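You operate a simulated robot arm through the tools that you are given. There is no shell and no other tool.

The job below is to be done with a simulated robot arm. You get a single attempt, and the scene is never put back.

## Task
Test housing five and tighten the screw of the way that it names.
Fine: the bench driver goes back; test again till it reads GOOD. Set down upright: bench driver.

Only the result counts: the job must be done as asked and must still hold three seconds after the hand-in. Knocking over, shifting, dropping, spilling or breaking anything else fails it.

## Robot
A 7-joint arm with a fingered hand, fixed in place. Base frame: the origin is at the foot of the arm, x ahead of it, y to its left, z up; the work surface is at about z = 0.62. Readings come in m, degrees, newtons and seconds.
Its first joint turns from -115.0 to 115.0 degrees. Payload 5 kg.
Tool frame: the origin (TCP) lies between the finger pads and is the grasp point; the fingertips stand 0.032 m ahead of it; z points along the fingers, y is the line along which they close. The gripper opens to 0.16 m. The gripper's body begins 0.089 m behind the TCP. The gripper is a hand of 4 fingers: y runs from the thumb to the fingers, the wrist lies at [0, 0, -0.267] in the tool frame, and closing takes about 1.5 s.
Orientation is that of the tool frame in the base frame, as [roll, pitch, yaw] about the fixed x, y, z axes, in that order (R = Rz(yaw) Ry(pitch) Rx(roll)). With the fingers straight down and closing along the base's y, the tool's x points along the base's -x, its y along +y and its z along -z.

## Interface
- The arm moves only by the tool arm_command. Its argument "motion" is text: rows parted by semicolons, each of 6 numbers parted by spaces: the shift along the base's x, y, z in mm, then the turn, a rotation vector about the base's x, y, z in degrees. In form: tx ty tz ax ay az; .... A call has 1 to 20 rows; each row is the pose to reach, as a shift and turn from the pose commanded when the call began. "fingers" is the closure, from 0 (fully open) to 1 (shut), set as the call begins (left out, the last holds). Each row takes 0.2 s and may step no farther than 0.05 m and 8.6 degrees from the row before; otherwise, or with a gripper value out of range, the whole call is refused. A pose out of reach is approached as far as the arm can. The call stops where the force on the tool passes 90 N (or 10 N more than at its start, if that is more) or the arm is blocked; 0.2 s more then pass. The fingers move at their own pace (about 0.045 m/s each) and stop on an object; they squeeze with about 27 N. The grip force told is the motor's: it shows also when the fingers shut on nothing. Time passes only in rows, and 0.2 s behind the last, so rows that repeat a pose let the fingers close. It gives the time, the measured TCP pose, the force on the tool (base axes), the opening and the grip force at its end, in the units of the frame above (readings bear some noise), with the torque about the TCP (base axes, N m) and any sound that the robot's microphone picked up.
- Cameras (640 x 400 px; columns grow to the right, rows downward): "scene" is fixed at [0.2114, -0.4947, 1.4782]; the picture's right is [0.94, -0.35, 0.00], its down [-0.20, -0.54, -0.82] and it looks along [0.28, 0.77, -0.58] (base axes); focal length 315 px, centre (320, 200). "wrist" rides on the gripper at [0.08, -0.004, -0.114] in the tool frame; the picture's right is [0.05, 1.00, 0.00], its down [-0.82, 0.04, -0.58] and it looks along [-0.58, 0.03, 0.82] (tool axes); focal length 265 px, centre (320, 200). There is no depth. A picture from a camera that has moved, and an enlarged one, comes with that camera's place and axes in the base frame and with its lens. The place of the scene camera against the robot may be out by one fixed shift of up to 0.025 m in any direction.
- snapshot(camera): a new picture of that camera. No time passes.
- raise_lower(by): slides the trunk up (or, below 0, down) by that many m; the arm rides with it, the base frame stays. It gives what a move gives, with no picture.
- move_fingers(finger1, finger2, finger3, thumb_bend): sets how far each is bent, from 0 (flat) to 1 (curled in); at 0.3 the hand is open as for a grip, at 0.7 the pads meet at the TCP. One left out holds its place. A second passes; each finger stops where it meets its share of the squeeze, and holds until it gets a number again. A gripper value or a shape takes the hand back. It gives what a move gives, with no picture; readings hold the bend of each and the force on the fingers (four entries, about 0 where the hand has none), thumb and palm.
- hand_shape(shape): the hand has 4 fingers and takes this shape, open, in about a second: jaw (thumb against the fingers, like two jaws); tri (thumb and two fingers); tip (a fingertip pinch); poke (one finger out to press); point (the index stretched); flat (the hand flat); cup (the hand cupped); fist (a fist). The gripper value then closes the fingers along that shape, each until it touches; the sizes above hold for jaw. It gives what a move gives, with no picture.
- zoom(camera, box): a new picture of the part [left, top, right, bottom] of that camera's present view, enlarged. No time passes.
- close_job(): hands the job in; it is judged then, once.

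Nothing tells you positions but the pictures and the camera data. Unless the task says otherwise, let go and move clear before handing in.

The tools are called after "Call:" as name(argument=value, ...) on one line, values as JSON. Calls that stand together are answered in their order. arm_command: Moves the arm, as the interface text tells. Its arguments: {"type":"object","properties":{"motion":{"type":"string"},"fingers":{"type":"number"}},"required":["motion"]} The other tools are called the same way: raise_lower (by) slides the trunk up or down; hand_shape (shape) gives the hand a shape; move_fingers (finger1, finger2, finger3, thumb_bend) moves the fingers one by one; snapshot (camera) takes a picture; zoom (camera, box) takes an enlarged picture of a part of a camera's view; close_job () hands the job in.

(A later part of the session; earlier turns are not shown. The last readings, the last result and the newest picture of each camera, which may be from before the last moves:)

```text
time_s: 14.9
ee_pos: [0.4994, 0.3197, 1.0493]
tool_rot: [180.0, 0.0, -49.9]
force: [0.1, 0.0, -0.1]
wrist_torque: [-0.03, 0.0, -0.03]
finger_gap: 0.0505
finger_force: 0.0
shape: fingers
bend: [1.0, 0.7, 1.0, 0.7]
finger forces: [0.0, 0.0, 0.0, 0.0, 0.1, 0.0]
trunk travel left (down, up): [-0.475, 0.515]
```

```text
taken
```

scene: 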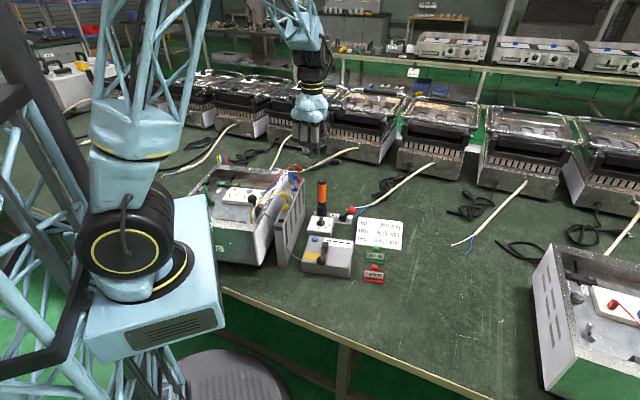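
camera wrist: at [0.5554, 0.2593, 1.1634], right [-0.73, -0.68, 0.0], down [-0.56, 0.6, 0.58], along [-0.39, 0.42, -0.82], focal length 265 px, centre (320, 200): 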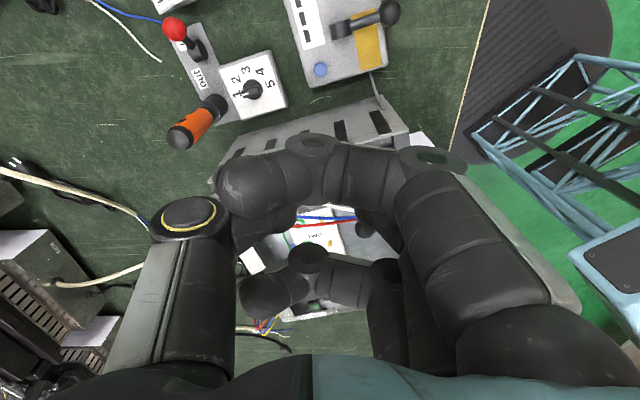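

The hand is now above the station, but curled fingers block the view. I'll go back to "tip" closed (spare fingers stretched out over clear space) and zoom on the tester from this side.

Call:
hand_shape(shape="tip")

Call:
arm_command(motion="0 0 0 0 0 0; 0 0 0 0 0 0; 0 0 0 0 0 0; 0 0 0 0 0 0; 0 0 0 0 0 0; 0 0 0 0 0 0; 0 0 0 0 0 0; 0 0 0 0 0 0", fingers=1)

Call:
snapshot(camera="wrist")

Call:
zoom(camera="wrist", box=[270, 0, 430, 100])

Call:
zoom(camera="wrist", box=[140, 0, 300, 160])

```text
time_s: 15.8
ee_pos: [0.4995, 0.3198, 1.0502]
tool_rot: [180.0, 0.0, -50.0]
force: [0.7, 0.5, 1.0]
wrist_torque: [0.03, -0.02, 0.0]
finger_gap: 0.0784
finger_force: 0.0
shape: tip
bend: [0.01, 0.72, 0.01, 0.7]
finger forces: [0.0, 0.0, 0.0, 0.0, 0.0, 0.0]
trunk travel left (down, up): [-0.475, 0.515]
```

```text
time_s: 17.6
ee_pos: [0.4993, 0.3188, 1.0502]
tool_rot: [179.9, 0.1, -50.0]
force: [-0.4, -0.9, 0.3]
wrist_torque: [0.02, -0.01, -0.03]
finger_gap: 0.0001
finger_force: 27.0
shape: tip
bend: [0.26, 0.64, 0.26, 0.67]
finger forces: [0.1, 0.0, 0.1, 0.0, 0.0, 0.0]
trunk travel left (down, up): [-0.475, 0.515]
```

```text
taken
camera wrist: at [0.5548, 0.2594, 1.1636], right [-0.73, -0.68, 0.0], down [-0.56, 0.6, 0.58], along [-0.39, 0.42, -0.82], focal length 265 px, centre (320, 200)
```

wrist: 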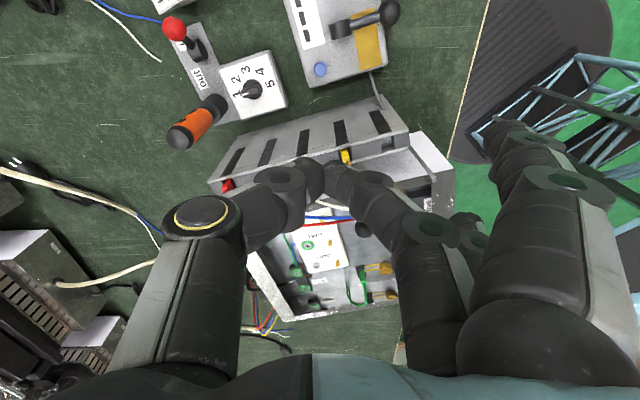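

```text
4.00 times, centred on (350, 50) of wrist
camera zoom: at [0.5548, 0.2594, 1.1636], right [-0.73, -0.68, 0.0], down [-0.56, 0.6, 0.58], along [-0.39, 0.42, -0.82], focal length 1062 px, centre (200, 800)
```

zoom: 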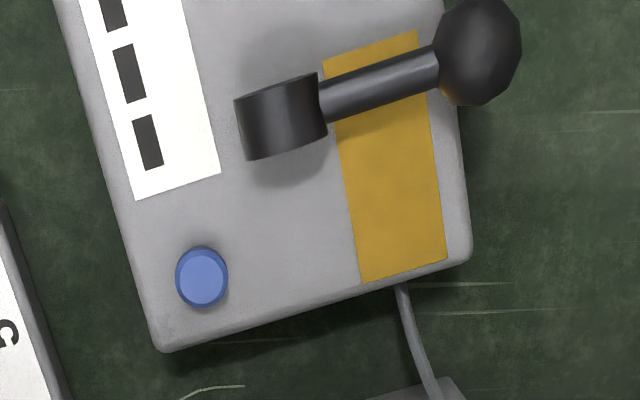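

```text
2.50 times, centred on (220, 80) of wrist
camera zoom: at [0.5548, 0.2594, 1.1636], right [-0.73, -0.68, 0.0], down [-0.56, 0.6, 0.58], along [-0.39, 0.42, -0.82], focal length 664 px, centre (570, 500)
```

zoom: 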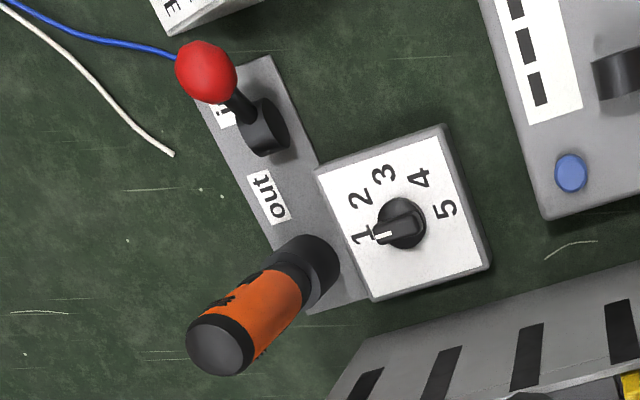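

The lever on the tester swings over a horizontal drum from the yellow side toward the strip with four windows; the button is at the corner. I'll reset the pinch, then lower over the button.

Call:
arm_command(motion="0 0 0 0 0 0; 0 0 0 0 0 0; 0 0 0 0 0 0; 0 0 0 0 0 0; 0 0 0 0 0 0; 0 0 0 0 0 0; 0 0 0 0 0 0; 0 0 0 0 0 0", fingers=0)

Call:
arm_command(motion="0 0 0 0 0 0; 0 0 0 0 0 0; 0 0 0 0 0 0; 0 0 0 0 0 0; 0 0 0 0 0 0; 0 0 0 0 0 0; 0 0 0 0 0 0; 0 0 0 0 0 0", fingers=1)

Call:
snapshot(camera="wrist")

```text
time_s: 19.4
ee_pos: [0.4997, 0.3215, 1.0496]
tool_rot: [180.0, -0.1, -50.0]
force: [0.5, 0.7, 0.1]
wrist_torque: [0.01, 0.01, 0.03]
finger_gap: 0.1603
finger_force: 0.1
shape: tip
bend: [0.01, 0.3, 0.01, 0.3]
finger forces: [0.0, 0.0, 0.0, 0.0, 0.1, 0.1]
trunk travel left (down, up): [-0.475, 0.515]
```

```text
time_s: 21.2
ee_pos: [0.4995, 0.3192, 1.0502]
tool_rot: [-179.9, 0.0, -50.0]
force: [-0.2, 0.2, 0.8]
wrist_torque: [-0.01, -0.03, 0.0]
finger_gap: 0.0
finger_force: 0.0
shape: tip
bend: [0.01, 0.7, 0.01, 0.7]
finger forces: [0.0, 0.0, 0.0, 0.0, 0.1, 0.0]
trunk travel left (down, up): [-0.475, 0.515]
```

```text
taken
camera wrist: at [0.5548, 0.2594, 1.1636], right [-0.73, -0.68, 0.0], down [-0.56, 0.6, 0.58], along [-0.39, 0.42, -0.82], focal length 265 px, centre (320, 200)
```

wrist: 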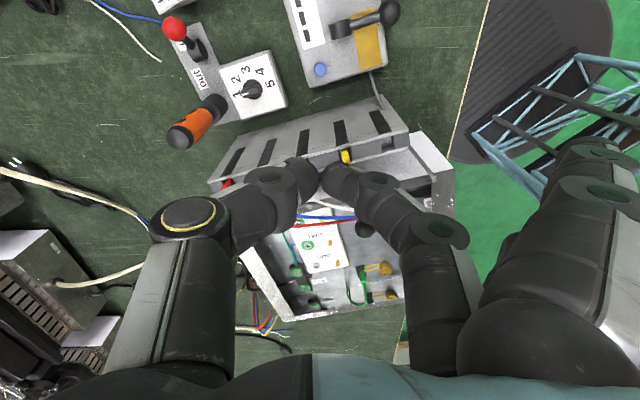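

The pinch is closed cleanly. Now lowering to just above the button (tips at about z = 0.71), then checking.

Call:
arm_command(motion="1 -3 -45 0 0 0; 1 -4 -90 0 0 0; 1 -4 -135 0 0 0; 1 -4 -180 0 0 0; 1 -4 -225 0 0 0; 1 -4 -265 0 0 0; 1 -4 -290 0 0 0; 1 -4 -305 0 0 0")

Call:
snapshot(camera="wrist")

Call:
zoom(camera="scene", box=[260, 140, 420, 300])

```text
time_s: 23.0
ee_pos: [0.4992, 0.3151, 0.7471]
tool_rot: [179.9, -0.1, -49.9]
force: [0.3, -0.2, -0.6]
wrist_torque: [0.03, 0.04, -0.02]
finger_gap: 0.0004
finger_force: 27.1
shape: tip
bend: [0.28, 0.64, 0.28, 0.67]
finger forces: [0.1, 0.0, 0.0, 0.0, 0.0, 0.0]
trunk travel left (down, up): [-0.475, 0.515]
```

```text
taken
camera wrist: at [0.5549, 0.2544, 0.8599], right [-0.73, -0.68, 0.0], down [-0.56, 0.6, 0.58], along [-0.39, 0.42, -0.82], focal length 265 px, centre (320, 200)
```

wrist: 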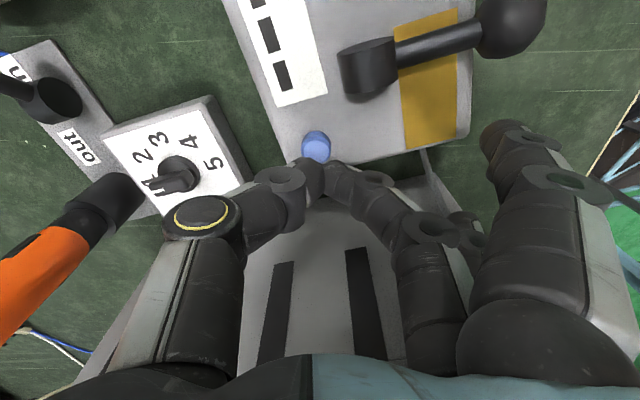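

```text
2.50 times, centred on (340, 220) of scene
camera zoom: at [0.2114, -0.4947, 1.4782], right [0.94, -0.35, 0.0], down [-0.2, -0.54, -0.82], along [0.28, 0.77, -0.58], focal length 787 px, centre (270, 150)
```

zoom: 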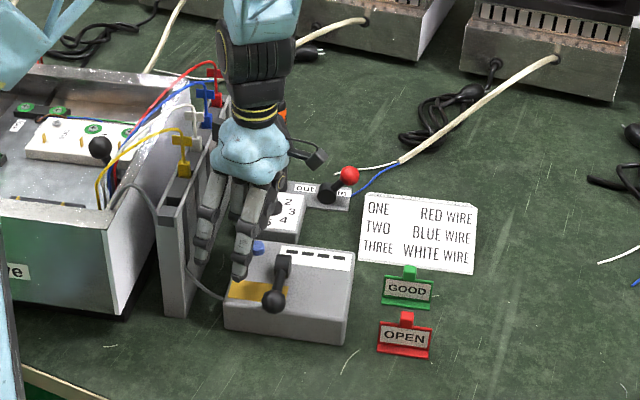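

The spare fingers have drifted down to 0.28 bend and would touch the box. I'll set them flat individually while holding the pinch.

Call:
move_fingers(finger1=0, finger2=0.7, finger3=0, thumb_bend=0.7)

Call:
snapshot(camera="wrist")

Call:
zoom(camera="scene", box=[260, 140, 420, 300])

```text
time_s: 24.0
ee_pos: [0.4995, 0.3144, 0.747]
tool_rot: [180.0, 0.1, -50.1]
force: [-0.1, -0.6, -0.1]
wrist_torque: [-0.01, 0.0, 0.01]
finger_gap: 0.1282
finger_force: 0.0
shape: fingers
bend: [0.0, 0.7, 0.0, 0.7]
finger forces: [0.1, 0.0, 0.1, 0.1, 0.1, 0.1]
trunk travel left (down, up): [-0.475, 0.515]
```

```text
taken
camera wrist: at [0.555, 0.254, 0.8603], right [-0.73, -0.68, 0.0], down [-0.56, 0.6, 0.58], along [-0.39, 0.42, -0.82], focal length 265 px, centre (320, 200)
```

wrist: 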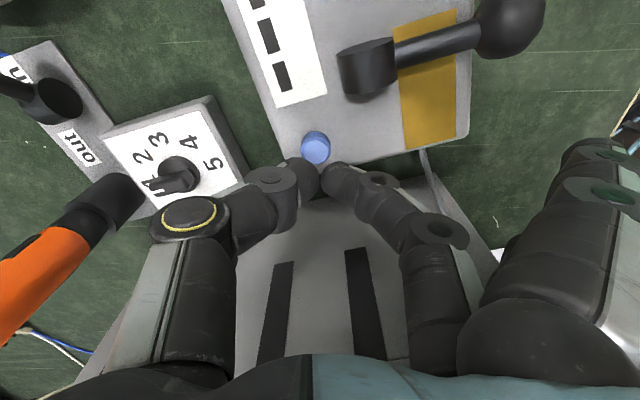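

```text
2.50 times, centred on (340, 220) of scene
camera zoom: at [0.2114, -0.4947, 1.4782], right [0.94, -0.35, 0.0], down [-0.2, -0.54, -0.82], along [0.28, 0.77, -0.58], focal length 787 px, centre (270, 150)
```

zoom: 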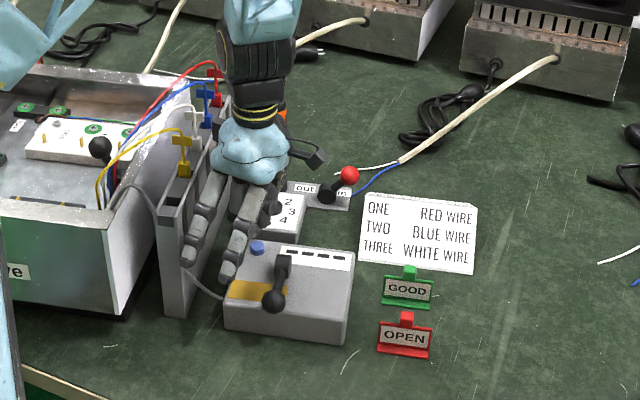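

The fingers are now clear of the box. The button is about 4 mm toward +x of the tips, so I'll correct that and press down gently in small steps.

Call:
arm_command(motion="3 0 -12 0 0 0; 3 0 -24 0 0 0; 3 0 -30 0 0 0; 3 0 -34 0 0 0; 3 0 -37 0 0 0")

Call:
zoom(camera="wrist", box=[200, 0, 480, 200])

```text
time_s: 25.2
ee_pos: [0.5007, 0.3134, 0.7088]
tool_rot: [-179.8, 0.0, -50.1]
force: [-3.9, -5.3, 24.1]
wrist_torque: [-0.2, 0.2, 0.01]
finger_gap: 0.1283
finger_force: 11.0
shape: fingers
bend: [0.0, 0.72, 0.0, 0.7]
finger forces: [0.0, 20.2, 0.0, 0.1, 3.4, 0.0]
trunk travel left (down, up): [-0.475, 0.515]
heard: click
```

```text
2.00 times, centred on (340, 100) of wrist
camera zoom: at [0.557, 0.2533, 0.8232], right [-0.73, -0.68, 0.0], down [-0.56, 0.6, 0.58], along [-0.39, 0.42, -0.82], focal length 531 px, centre (280, 400)
```

zoom: 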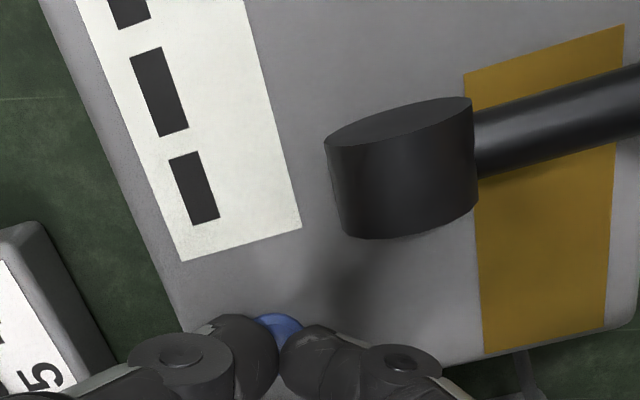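

I heard a click: the button pressed. I'll lift off and look at the tester for a reading.

Call:
arm_command(motion="0 0 10 0 0 0; 0 0 40 0 0 0; 0 0 80 0 0 0; 0 0 120 0 0 0; 0 0 160 0 0 0")

Call:
zoom(camera="scene", box=[260, 190, 420, 300])

Call:
snapshot(camera="wrist")

```text
time_s: 26.4
ee_pos: [0.5039, 0.3157, 0.8692]
tool_rot: [180.0, 0.0, -50.0]
force: [0.4, -0.1, -0.9]
wrist_torque: [0.05, 0.02, -0.01]
finger_gap: 0.1284
finger_force: 0.0
shape: fingers
bend: [0.0, 0.7, 0.0, 0.7]
finger forces: [0.0, 0.0, 0.0, 0.0, 0.0, 0.0]
trunk travel left (down, up): [-0.475, 0.515]
```

```text
3.64 times, centred on (340, 245) of scene
camera zoom: at [0.2114, -0.4947, 1.4782], right [0.94, -0.35, 0.0], down [-0.2, -0.54, -0.82], along [0.28, 0.77, -0.58], focal length 1144 px, centre (247, 36)
```

zoom: 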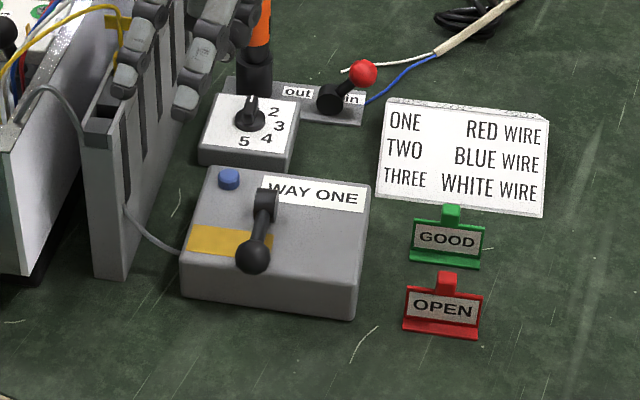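

```text
taken
camera wrist: at [0.5593, 0.2562, 0.9821], right [-0.73, -0.68, 0.0], down [-0.56, 0.6, 0.58], along [-0.39, 0.42, -0.82], focal length 265 px, centre (320, 200)
```

wrist: 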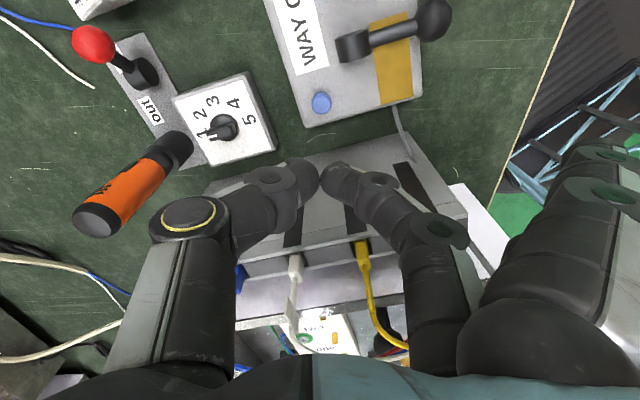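

The display now reads "WAY ONE", matching the screw without a green ring. Next I'll inspect the bench driver and its holder closely.

Call:
zoom(camera="wrist", box=[60, 20, 280, 240])

Call:
zoom(camera="scene", box=[300, 170, 370, 240])

```text
1.82 times, centred on (170, 130) of wrist
camera zoom: at [0.5593, 0.2562, 0.9821], right [-0.73, -0.68, 0.0], down [-0.56, 0.6, 0.58], along [-0.39, 0.42, -0.82], focal length 483 px, centre (593, 327)
```

zoom: 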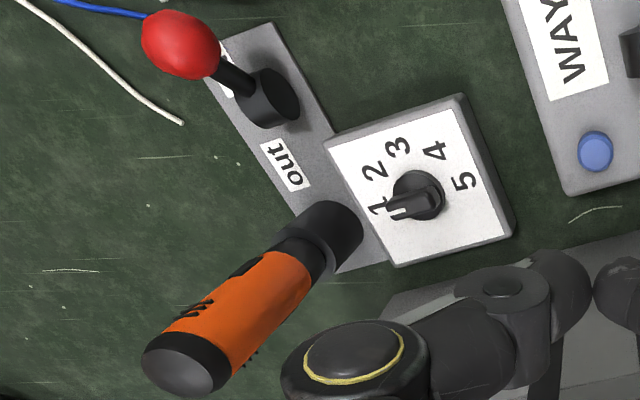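

```text
5.71 times, centred on (335, 205) of scene
camera zoom: at [0.2114, -0.4947, 1.4782], right [0.94, -0.35, 0.0], down [-0.2, -0.54, -0.82], along [0.28, 0.77, -0.58], focal length 1798 px, centre (234, 171)
```

zoom: 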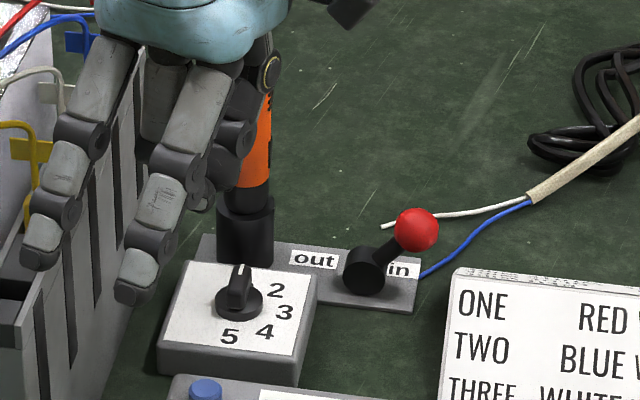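

I'll zoom on the driver's handle marks and the reference housing for any torque hint.

Call:
zoom(camera="wrist", box=[65, 140, 165, 245])

Call:
zoom(camera="scene", box=[555, 250, 615, 290])

Call:
zoom(camera="wrist", box=[250, 240, 420, 370])

```text
3.81 times, centred on (115, 192) of wrist
camera zoom: at [0.5593, 0.2562, 0.9821], right [-0.73, -0.68, 0.0], down [-0.56, 0.6, 0.58], along [-0.39, 0.42, -0.82], focal length 1011 px, centre (1101, 229)
```

zoom: 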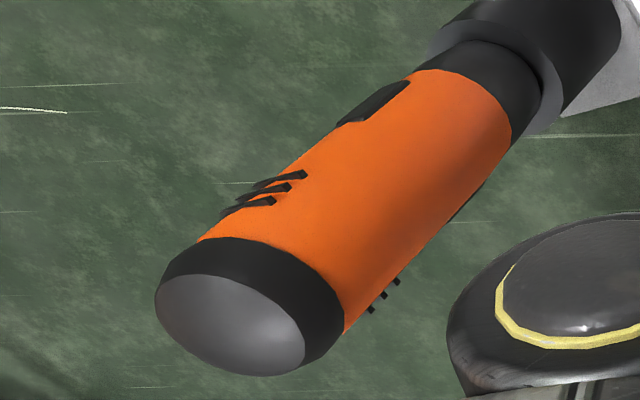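

```text
10.00 times, centred on (585, 270) of scene
camera zoom: at [0.2114, -0.4947, 1.4782], right [0.94, -0.35, 0.0], down [-0.2, -0.54, -0.82], along [0.28, 0.77, -0.58], focal length 3147 px, centre (-2330, -500)
```

zoom: 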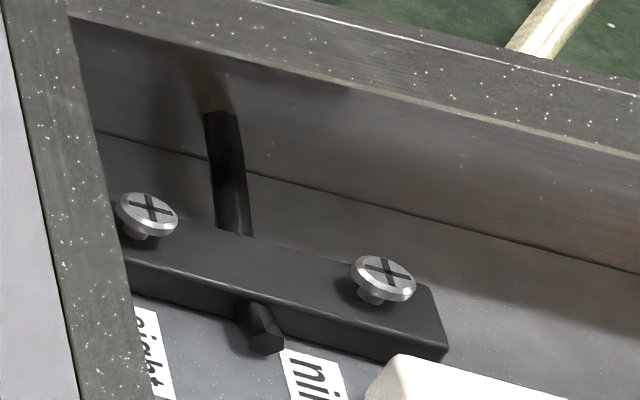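

```text
3.08 times, centred on (335, 305) of wrist
camera zoom: at [0.5593, 0.2562, 0.9821], right [-0.73, -0.68, 0.0], down [-0.56, 0.6, 0.58], along [-0.39, 0.42, -0.82], focal length 817 px, centre (274, -123)
```

zoom: 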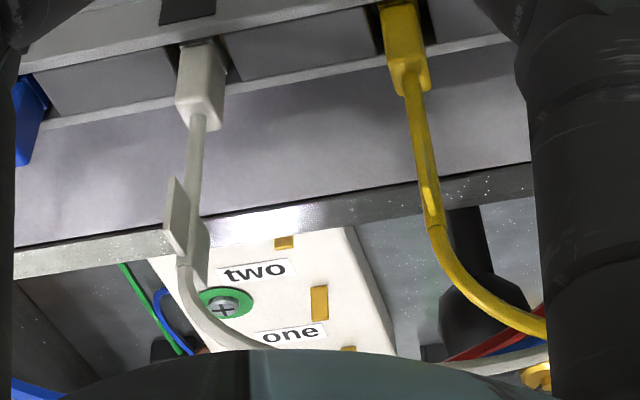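

Rough positions: driver axis at about (0.602, 0.496) with its top at z ≈ 0.81 and handle about 36 mm across; screw one at about (0.263, 0.590, 0.778), housing rim at about z = 0.836. I'll rise, change to the "tri" grip and see how it sits before going to the driver.

Call:
arm_command(motion="5 10 40 0 0 3; 10 20 80 0 0 6; 15 30 120 0 0 9; 20 45 150 0 0 12; 25 60 165 0 0 15; 30 70 170 0 0 17.3")

Call:
hand_shape(shape="tri")

Call:
snapshot(camera="wrist")

Call:
zoom(camera="scene", box=[260, 60, 420, 220])

```text
time_s: 27.8
ee_pos: [0.5317, 0.3857, 1.039]
tool_rot: [-180.0, 0.0, -32.7]
force: [-0.6, 0.6, 0.0]
wrist_torque: [-0.04, 0.01, 0.0]
finger_gap: 0.1286
finger_force: 0.1
shape: fingers
bend: [0.0, 0.7, 0.0, 0.7]
finger forces: [0.0, 0.0, 0.0, 0.1, 0.0, 0.1]
trunk travel left (down, up): [-0.475, 0.515]
```

```text
time_s: 28.7
ee_pos: [0.5331, 0.3848, 1.0378]
tool_rot: [180.0, -0.1, -32.8]
force: [-0.2, 0.4, -0.2]
wrist_torque: [-0.06, 0.01, 0.01]
finger_gap: 0.16
finger_force: 0.0
shape: tri
bend: [0.3, 0.3, 0.01, 0.3]
finger forces: [0.0, 0.0, 0.0, 0.0, 0.0, 0.0]
trunk travel left (down, up): [-0.475, 0.515]
```

```text
taken
camera wrist: at [0.6032, 0.3445, 1.1521], right [-0.5, -0.87, 0.0], down [-0.71, 0.41, 0.58], along [-0.5, 0.29, -0.82], focal length 265 px, centre (320, 200)
```

wrist: 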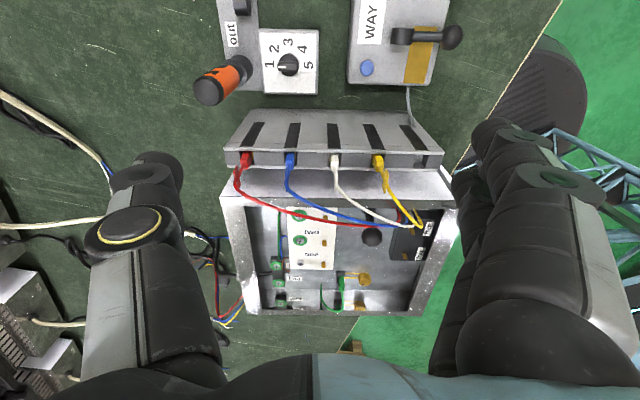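

```text
2.50 times, centred on (340, 140) of scene
camera zoom: at [0.2114, -0.4947, 1.4782], right [0.94, -0.35, 0.0], down [-0.2, -0.54, -0.82], along [0.28, 0.77, -0.58], focal length 787 px, centre (270, 350)
```

zoom: 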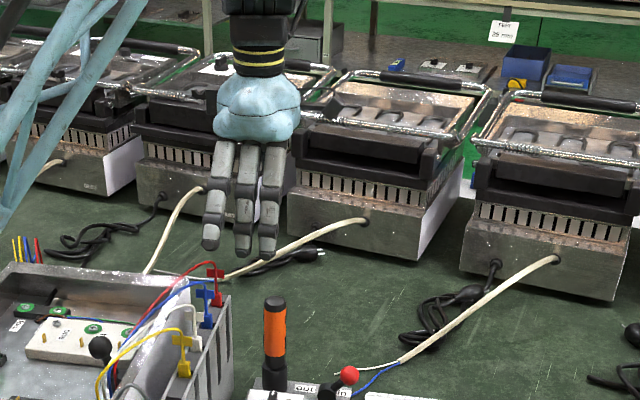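

"Tri" is off-centre, so I'll use "jaw", whose middle finger opposes the thumb. Let me measure the driver accurately from this pose.

Call:
hand_shape(shape="jaw")

Call:
zoom(camera="wrist", box=[170, 30, 290, 120])

Call:
zoom(camera="wrist", box=[240, 180, 400, 320])

```text
time_s: 29.6
ee_pos: [0.5328, 0.3848, 1.0382]
tool_rot: [180.0, 0.0, -32.7]
force: [-0.5, 0.0, 0.0]
wrist_torque: [-0.02, 0.02, 0.02]
finger_gap: 0.1599
finger_force: 0.0
shape: jaw
bend: [0.3, 0.3, 0.3, 0.3]
finger forces: [0.0, 0.0, 0.1, 0.0, 0.0, 0.1]
trunk travel left (down, up): [-0.475, 0.515]
```

```text
4.44 times, centred on (230, 75) of wrist
camera zoom: at [0.6032, 0.3444, 1.1521], right [-0.5, -0.87, 0.0], down [-0.71, 0.41, 0.58], along [-0.5, 0.29, -0.82], focal length 1180 px, centre (720, 756)
```

zoom: 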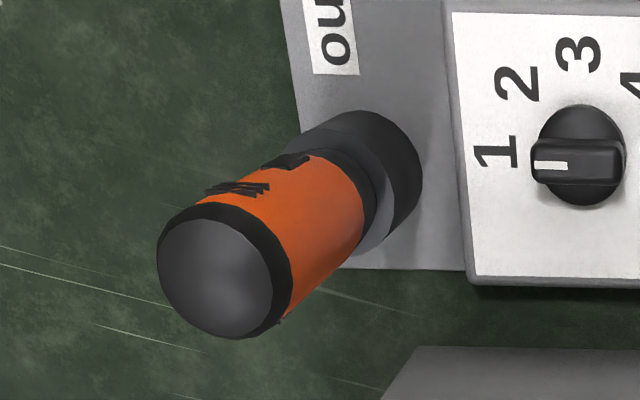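

```text
2.86 times, centred on (320, 250) of wrist
camera zoom: at [0.6032, 0.3444, 1.1521], right [-0.5, -0.87, 0.0], down [-0.71, 0.41, 0.58], along [-0.5, 0.29, -0.82], focal length 758 px, centre (320, 57)
```

zoom: 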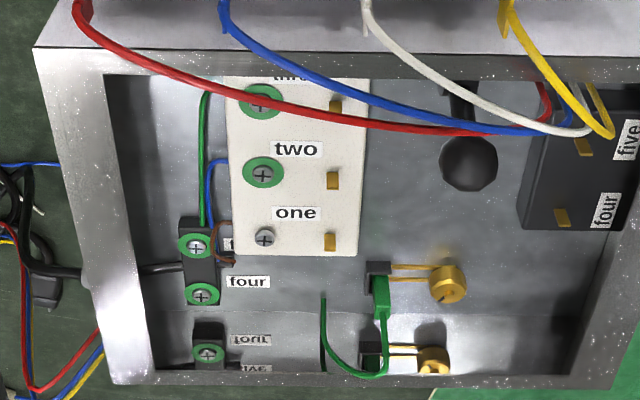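

I'll move to hover above the driver (tips at about z = 0.92) and measure it again from there.

Call:
arm_command(motion="15 25 -15 0 0 0; 30 50 -30 0 0 0; 45 75 -45 0 0 0; 60 100 -65 0 0 0; 71 118 -88 0 0 0")

Call:
snapshot(camera="wrist")

Call:
zoom(camera="scene", box=[270, 130, 390, 240])

```text
time_s: 30.8
ee_pos: [0.607, 0.5023, 0.9493]
tool_rot: [180.0, 0.0, -32.7]
force: [1.2, 0.2, 0.2]
wrist_torque: [-0.01, -0.01, 0.02]
finger_gap: 0.1599
finger_force: 0.1
shape: jaw
bend: [0.3, 0.3, 0.3, 0.3]
finger forces: [0.1, 0.0, 0.0, 0.0, 0.0, 0.0]
trunk travel left (down, up): [-0.475, 0.515]
```

```text
taken
camera wrist: at [0.6774, 0.4609, 1.0629], right [-0.5, -0.87, 0.0], down [-0.71, 0.4, 0.58], along [-0.5, 0.29, -0.82], focal length 265 px, centre (320, 200)
```

wrist: 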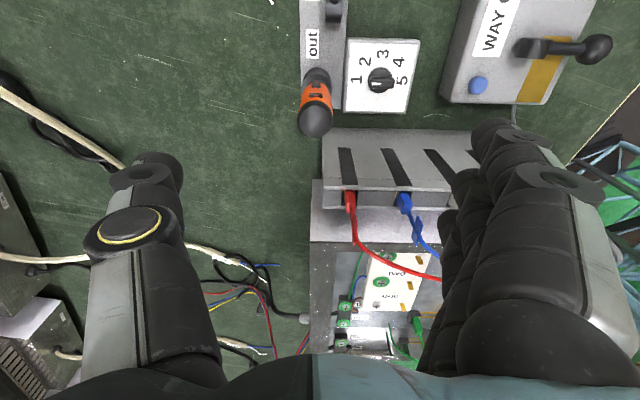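

```text
3.64 times, centred on (330, 185) of scene
camera zoom: at [0.2114, -0.4947, 1.4782], right [0.94, -0.35, 0.0], down [-0.2, -0.54, -0.82], along [0.28, 0.77, -0.58], focal length 1144 px, centre (284, 254)
```

zoom: 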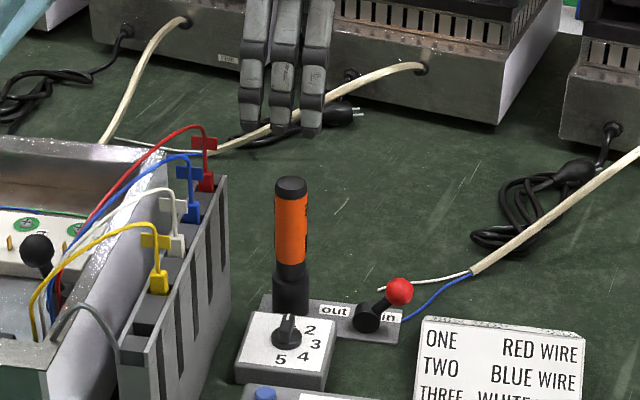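

The driver's top triangulates to about (0.604, 0.508, 0.800), upright. I'll align over it with the hand half closed (to clear the selector knob), coming to just above its top.

Call:
arm_command(motion="-2 5 -20 0 0 0; -2 5 -40 0 0 0; -2 5 -60 0 0 0; -2 5 -75 0 0 0; -2 5 -85 0 0 0; -2 5 -85 0 0 0", fingers=0.42)

Call:
snapshot(camera="wrist")

Call:
zoom(camera="scene", box=[270, 130, 390, 240])

```text
time_s: 32.2
ee_pos: [0.6037, 0.5082, 0.8644]
tool_rot: [-180.0, 0.0, -32.6]
force: [-0.4, 0.8, 0.1]
wrist_torque: [0.02, -0.02, -0.03]
finger_gap: 0.0931
finger_force: 0.1
shape: jaw
bend: [0.71, 0.71, 0.71, 0.7]
finger forces: [0.0, 0.0, 0.0, 0.1, 0.1, 0.0]
trunk travel left (down, up): [-0.475, 0.515]
```

```text
taken
camera wrist: at [0.6751, 0.4674, 0.9783], right [-0.5, -0.87, 0.0], down [-0.71, 0.41, 0.58], along [-0.5, 0.29, -0.82], focal length 265 px, centre (320, 200)
```

wrist: 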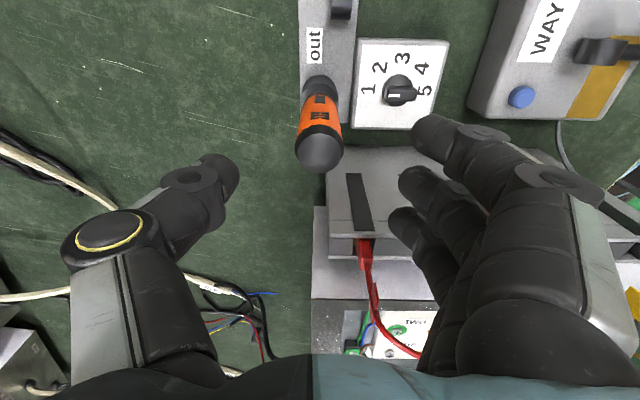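

```text
3.64 times, centred on (330, 185) of scene
camera zoom: at [0.2114, -0.4947, 1.4782], right [0.94, -0.35, 0.0], down [-0.2, -0.54, -0.82], along [0.28, 0.77, -0.58], focal length 1144 px, centre (284, 254)
```

zoom: 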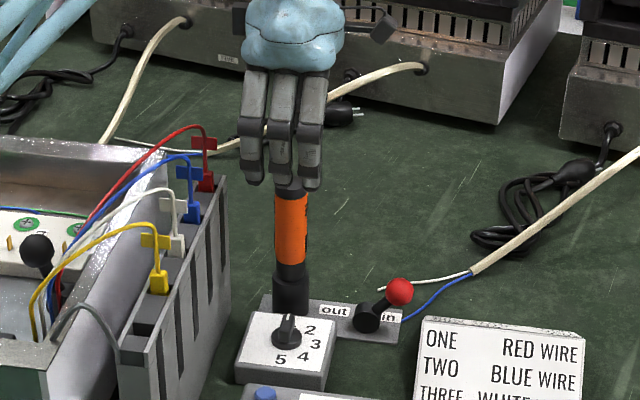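

The driver's cap now lies under the TCP. I'll check the marks on the handle before lowering.

Call:
zoom(camera="wrist", box=[270, 60, 370, 180])

```text
3.33 times, centred on (320, 120) of wrist
camera zoom: at [0.6751, 0.4674, 0.9783], right [-0.5, -0.87, 0.0], down [-0.71, 0.41, 0.58], along [-0.5, 0.29, -0.82], focal length 885 px, centre (320, 467)
```

zoom: 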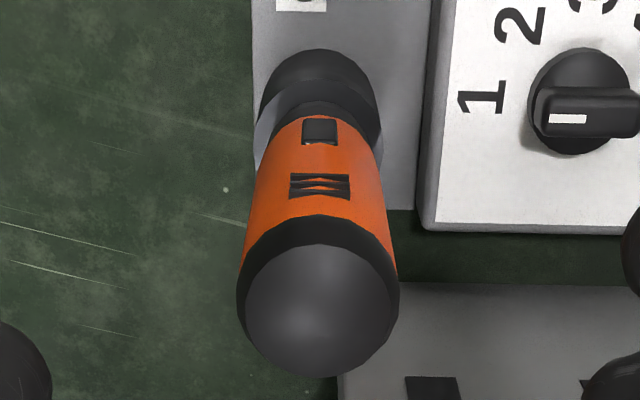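

The driver looks like a powered one with a switch and vents; it is centred between the fingers. Lowering to grip height and closing on the handle.

Call:
arm_command(motion="1 0 -30 0 0 0; 1 0 -60 0 0 0; 1 0 -90 0 0 0; 1 0 -109 0 0 0; 1 0 -109 0 0 0")

Call:
snapshot(camera="wrist")

Call:
zoom(camera="scene", box=[270, 130, 390, 240])

```text
time_s: 33.4
ee_pos: [0.6028, 0.5081, 0.7566]
tool_rot: [180.0, 0.0, -32.7]
force: [0.2, -0.3, 0.2]
wrist_torque: [0.02, 0.06, 0.01]
finger_gap: 0.0932
finger_force: 0.1
shape: jaw
bend: [0.71, 0.71, 0.71, 0.7]
finger forces: [0.1, 0.1, 0.0, 0.0, 0.0, 0.0]
trunk travel left (down, up): [-0.475, 0.515]
```

```text
taken
camera wrist: at [0.6737, 0.4661, 0.8702], right [-0.5, -0.87, 0.0], down [-0.71, 0.4, 0.58], along [-0.5, 0.29, -0.82], focal length 265 px, centre (320, 200)
```

wrist: 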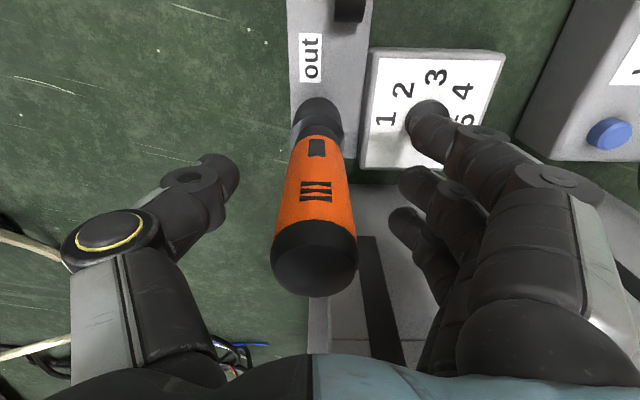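

```text
3.64 times, centred on (330, 185) of scene
camera zoom: at [0.2114, -0.4947, 1.4782], right [0.94, -0.35, 0.0], down [-0.2, -0.54, -0.82], along [0.28, 0.77, -0.58], focal length 1144 px, centre (284, 254)
```

zoom: 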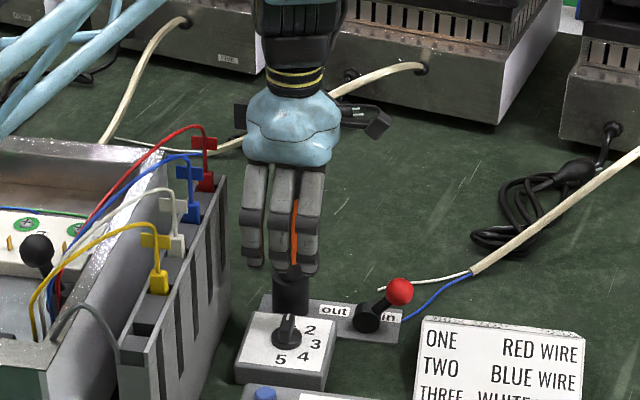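

Everything is well positioned, with no contact forces. Closing the hand on the handle.

Call:
arm_command(motion="0 0 0 0 0 0; 0 0 0 0 0 0; 0 0 0 0 0 0; 0 0 0 0 0 0; 0 0 0 0 0 0; 0 0 0 0 0 0; 0 0 0 0 0 0; 0 0 0 0 0 0", fingers=1)

Call:
snapshot(camera="wrist")

Call:
zoom(camera="scene", box=[270, 130, 390, 240])

```text
time_s: 35.2
ee_pos: [0.6044, 0.5071, 0.7563]
tool_rot: [180.0, -0.1, -32.7]
force: [1.8, 0.3, -0.5]
wrist_torque: [0.07, -0.11, 0.03]
finger_gap: 0.0136
finger_force: 26.9
shape: jaw
bend: [0.68, 0.71, 0.67, 0.71]
finger forces: [0.1, 14.0, 5.8, 0.0, 19.2, 0.1]
trunk travel left (down, up): [-0.475, 0.515]
```

```text
taken
camera wrist: at [0.6738, 0.466, 0.8702], right [-0.5, -0.87, 0.0], down [-0.71, 0.41, 0.58], along [-0.5, 0.29, -0.82], focal length 265 px, centre (320, 200)
```

wrist: 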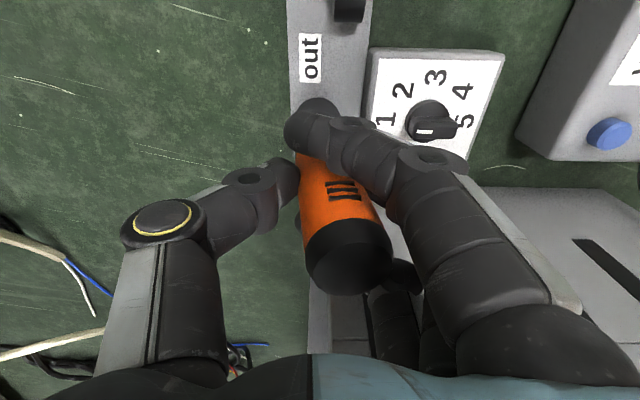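

```text
3.64 times, centred on (330, 185) of scene
camera zoom: at [0.2114, -0.4947, 1.4782], right [0.94, -0.35, 0.0], down [-0.2, -0.54, -0.82], along [0.28, 0.77, -0.58], focal length 1144 px, centre (284, 254)
```

zoom: 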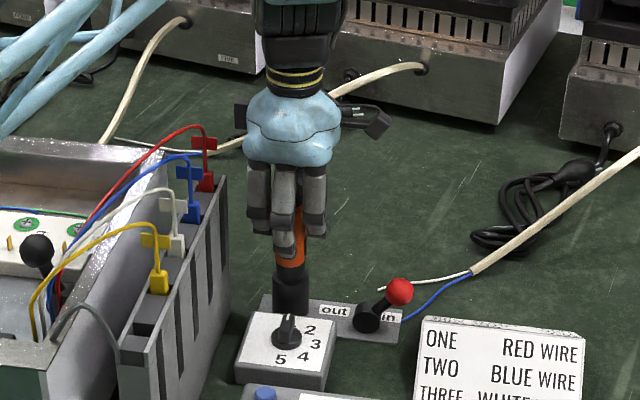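

The hand has gripped, but the handle looks pushed a little toward the fingers. I'll zoom to judge its tilt before lifting.

Call:
zoom(camera="wrist", box=[240, 70, 440, 310])

Call:
zoom(camera="scene", box=[305, 165, 365, 225])

```text
1.67 times, centred on (340, 190) of wrist
camera zoom: at [0.6738, 0.466, 0.8702], right [-0.5, -0.87, 0.0], down [-0.71, 0.41, 0.58], along [-0.5, 0.29, -0.82], focal length 442 px, centre (287, 217)
```

zoom: 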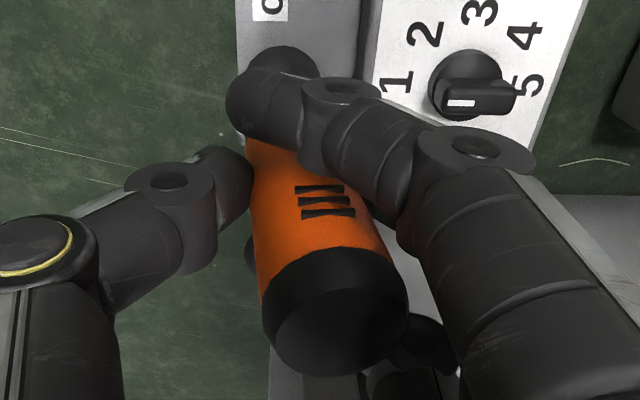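

```text
6.67 times, centred on (335, 195) of scene
camera zoom: at [0.2114, -0.4947, 1.4782], right [0.94, -0.35, 0.0], down [-0.2, -0.54, -0.82], along [0.28, 0.77, -0.58], focal length 2098 px, centre (220, 233)
```

zoom: 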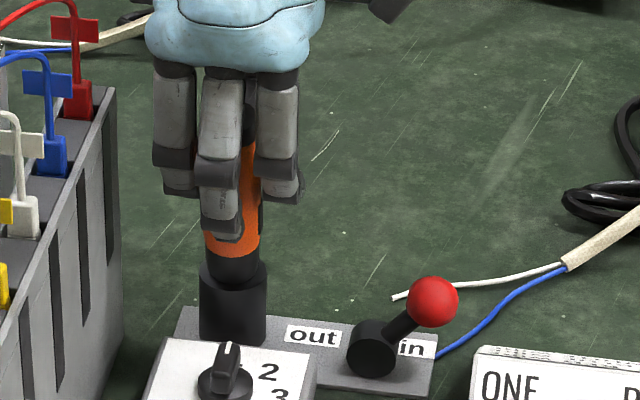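

The driver leans about 5° toward the fingers in its holder. I'll shift the hand about 9 mm toward the thumb side to bring it upright, then look again.

Call:
arm_command(motion="2 3 0 0 0 0; 4 6 0 0 0 0; 5 8 0 0 0 0; 5 8 0 0 0 0")

Call:
zoom(camera="wrist", box=[240, 70, 440, 310])

Call:
zoom(camera="scene", box=[305, 165, 365, 225])

```text
time_s: 36.2
ee_pos: [0.6081, 0.5158, 0.7563]
tool_rot: [-180.0, 0.0, -32.8]
force: [-3.9, -7.0, 4.6]
wrist_torque: [-0.55, 0.33, 0.05]
finger_gap: 0.0131
finger_force: 26.9
shape: jaw
bend: [0.68, 0.72, 0.68, 0.71]
finger forces: [0.0, 17.8, 7.6, 0.1, 14.3, 0.0]
trunk travel left (down, up): [-0.475, 0.515]
```

```text
1.67 times, centred on (340, 190) of wrist
camera zoom: at [0.6786, 0.474, 0.8701], right [-0.5, -0.87, 0.0], down [-0.71, 0.41, 0.58], along [-0.5, 0.29, -0.82], focal length 442 px, centre (287, 217)
```

zoom: 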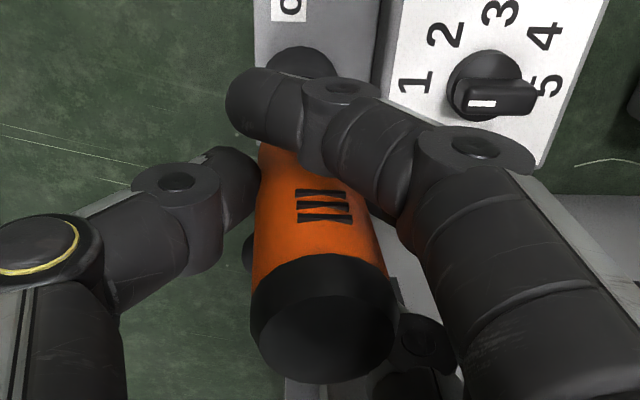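

```text
6.67 times, centred on (335, 195) of scene
camera zoom: at [0.2114, -0.4947, 1.4782], right [0.94, -0.35, 0.0], down [-0.2, -0.54, -0.82], along [0.28, 0.77, -0.58], focal length 2098 px, centre (220, 233)
```

zoom: 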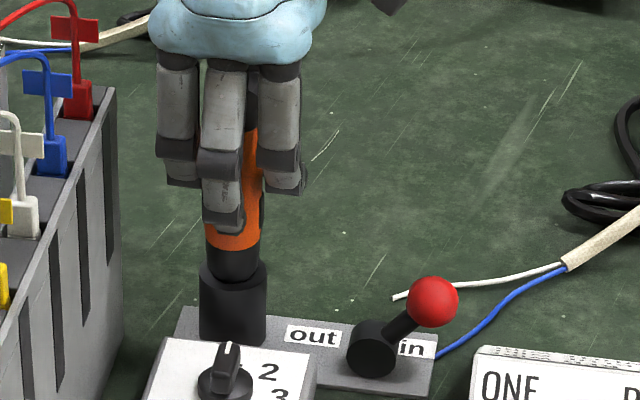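

The driver now stands upright in the grip. Lifting straight up slowly out of the holder.

Call:
arm_command(motion="0 0 8 0 0 0; 0 0 18 0 0 0; 0 0 30 0 0 0; 0 0 30 0 0 0")

Call:
zoom(camera="scene", box=[295, 145, 365, 225])

Call:
zoom(camera="wrist", box=[240, 70, 440, 310])

```text
time_s: 37.2
ee_pos: [0.6079, 0.5147, 0.7853]
tool_rot: [-180.0, 0.0, -32.6]
force: [-1.2, -0.9, -4.6]
wrist_torque: [-0.12, 0.06, -0.01]
finger_gap: 0.0128
finger_force: 26.8
shape: jaw
bend: [0.68, 0.72, 0.68, 0.71]
finger forces: [0.0, 13.5, 5.8, 0.1, 16.9, 0.0]
trunk travel left (down, up): [-0.475, 0.515]
```

```text
5.00 times, centred on (330, 185) of scene
camera zoom: at [0.2114, -0.4947, 1.4782], right [0.94, -0.35, 0.0], down [-0.2, -0.54, -0.82], along [0.28, 0.77, -0.58], focal length 1573 px, centre (270, 275)
```

zoom: 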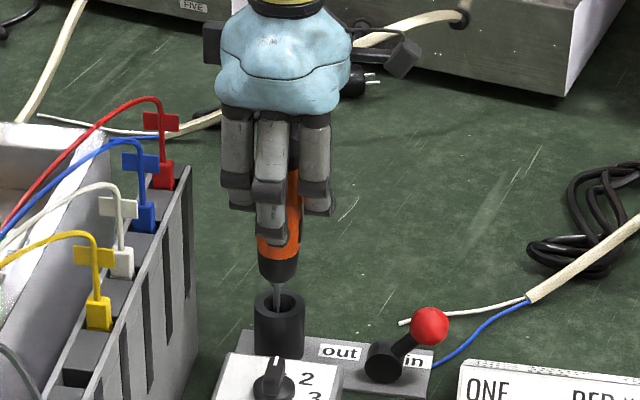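

```text
1.67 times, centred on (340, 190) of wrist
camera zoom: at [0.6782, 0.474, 0.8992], right [-0.5, -0.87, 0.0], down [-0.71, 0.4, 0.58], along [-0.5, 0.29, -0.82], focal length 442 px, centre (287, 217)
```

zoom: 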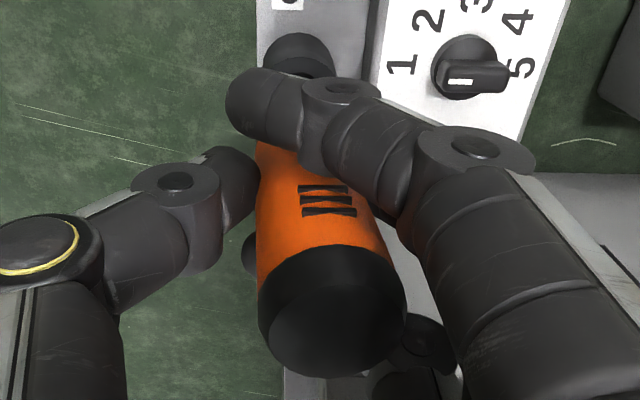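

It lifts freely; a thin bit shank emerges. Continuing up to a safe height, then viewing the bit.

Call:
arm_command(motion="0 0 20 0 0 0; 0 0 45 0 0 0; 0 0 80 0 0 0; 0 0 120 0 0 0; 0 0 160 0 0 0; 0 0 200 0 0 0; 0 0 240 0 0 0; 0 0 280 0 0 0; 0 0 300 0 0 0")

Call:
snapshot(camera="wrist")

Call:
zoom(camera="scene", box=[270, 40, 390, 160])

```text
time_s: 39.2
ee_pos: [0.6067, 0.5151, 1.0863]
tool_rot: [180.0, 0.0, -32.7]
force: [-0.7, -0.1, -3.1]
wrist_torque: [0.06, 0.0, 0.02]
finger_gap: 0.0126
finger_force: 27.3
shape: jaw
bend: [0.68, 0.71, 0.68, 0.71]
finger forces: [0.1, 13.3, 4.2, 0.1, 16.3, 0.0]
trunk travel left (down, up): [-0.475, 0.515]
```

```text
taken
camera wrist: at [0.6775, 0.4742, 1.2002], right [-0.5, -0.87, 0.0], down [-0.71, 0.4, 0.58], along [-0.5, 0.29, -0.82], focal length 265 px, centre (320, 200)
```

wrist: 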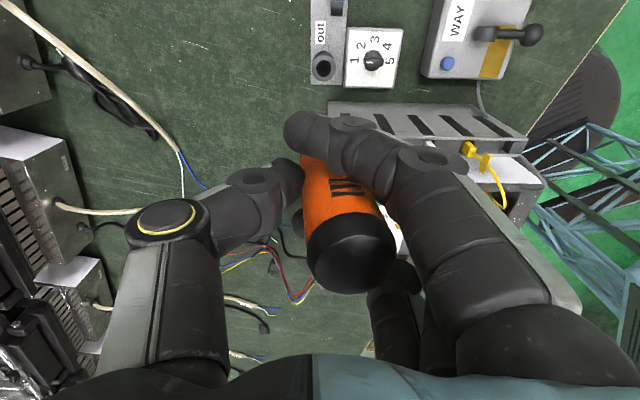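

```text
3.33 times, centred on (330, 100) of scene
camera zoom: at [0.2114, -0.4947, 1.4782], right [0.94, -0.35, 0.0], down [-0.2, -0.54, -0.82], along [0.28, 0.77, -0.58], focal length 1049 px, centre (287, 533)
```

zoom: 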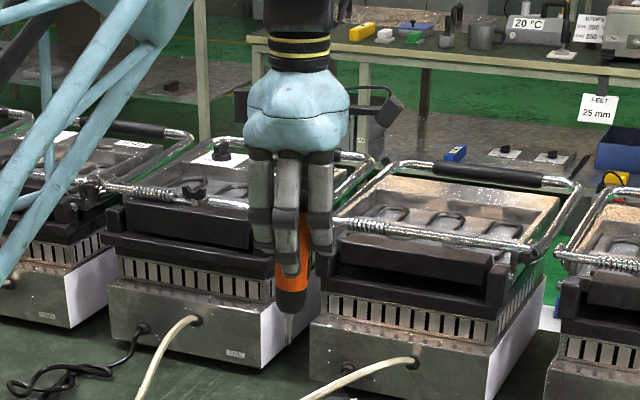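

The bit is hidden behind the index fingertip and the driver hangs about 4° off. I'll try countering that by tilting the hand 4° so the driver hangs vertical, and check with both cameras.

Call:
arm_command(motion="0 0 0 -1.7 1.1 0; 0 0 0 -3.4 2.2 0; 0 0 0 -3.4 2.2 0")

Call:
zoom(camera="scene", box=[295, 80, 365, 150])

Call:
zoom(camera="wrist", box=[240, 70, 440, 310])

```text
time_s: 40.0
ee_pos: [0.6076, 0.5162, 1.0864]
tool_rot: [175.8, 0.0, -32.7]
force: [0.7, 0.2, -4.0]
wrist_torque: [0.04, -0.02, 0.0]
finger_gap: 0.0124
finger_force: 27.2
shape: jaw
bend: [0.68, 0.71, 0.68, 0.71]
finger forces: [0.0, 13.1, 4.2, 0.1, 16.3, 0.0]
trunk travel left (down, up): [-0.475, 0.515]
```

```text
5.71 times, centred on (330, 115) of scene
camera zoom: at [0.2114, -0.4947, 1.4782], right [0.94, -0.35, 0.0], down [-0.2, -0.54, -0.82], along [0.28, 0.77, -0.58], focal length 1798 px, centre (263, 686)
```

zoom: 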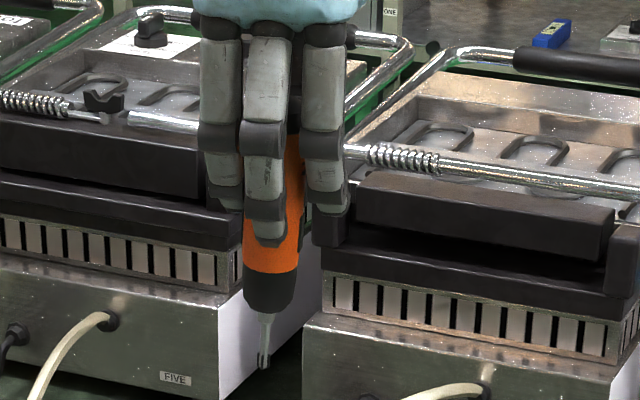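

```text
1.67 times, centred on (340, 190) of wrist
camera zoom: at [0.6825, 0.4811, 1.1984], right [-0.49, -0.87, 0.07], down [-0.69, 0.44, 0.58], along [-0.53, 0.24, -0.81], focal length 442 px, centre (287, 217)
```

zoom: 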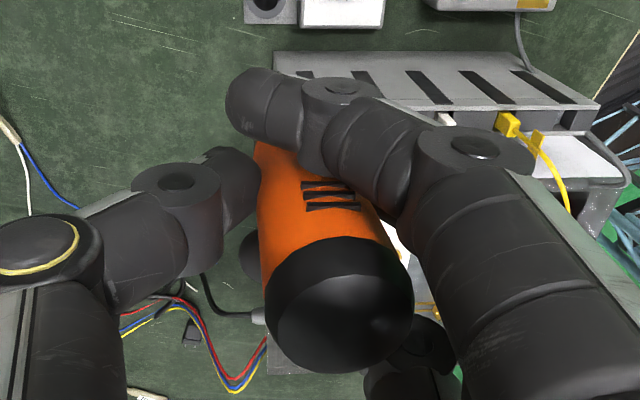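

The scene view shows the bit also leaning about 5° sideways. I'll tilt to correct that too, so the driver hangs vertical, then verify.

Call:
arm_command(motion="0 0 0 -1.3 -2 0; 0 0 0 -2.6 -4 0; 0 0 0 -2.6 -4 0")

Call:
zoom(camera="scene", box=[295, 80, 365, 150])

Call:
snapshot(camera="wrist")

```text
time_s: 40.8
ee_pos: [0.6081, 0.5151, 1.0858]
tool_rot: [175.9, -4.8, -32.7]
force: [0.0, -0.9, -3.4]
wrist_torque: [0.04, -0.04, 0.02]
finger_gap: 0.0127
finger_force: 27.2
shape: jaw
bend: [0.68, 0.71, 0.68, 0.71]
finger forces: [0.0, 12.9, 4.2, 0.1, 16.2, 0.0]
trunk travel left (down, up): [-0.475, 0.515]
```

```text
5.71 times, centred on (330, 115) of scene
camera zoom: at [0.2114, -0.4947, 1.4782], right [0.94, -0.35, 0.0], down [-0.2, -0.54, -0.82], along [0.28, 0.77, -0.58], focal length 1798 px, centre (263, 686)
```

zoom: 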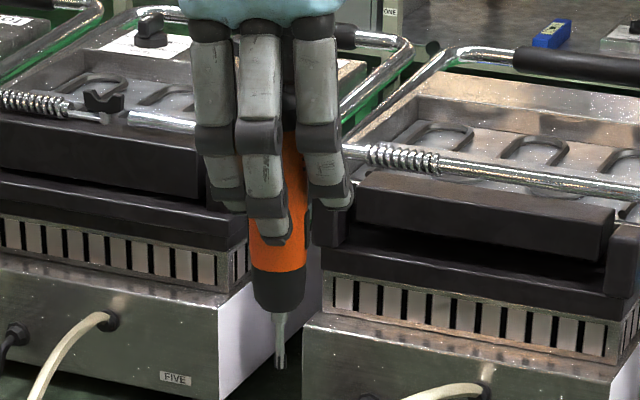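

```text
taken
camera wrist: at [0.6754, 0.4865, 1.2057], right [-0.5, -0.86, 0.08], down [-0.72, 0.46, 0.51], along [-0.47, 0.2, -0.86], focal length 265 px, centre (320, 200)
```

wrist: 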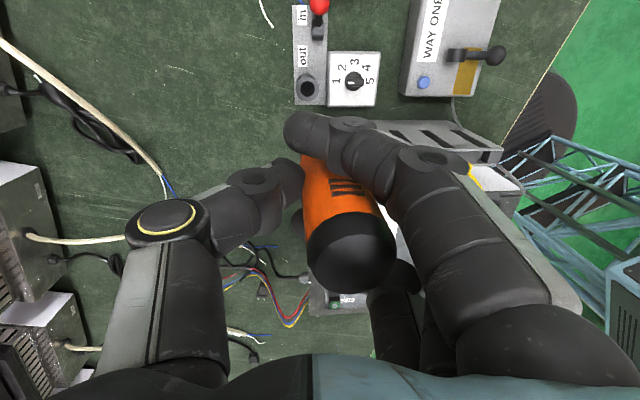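

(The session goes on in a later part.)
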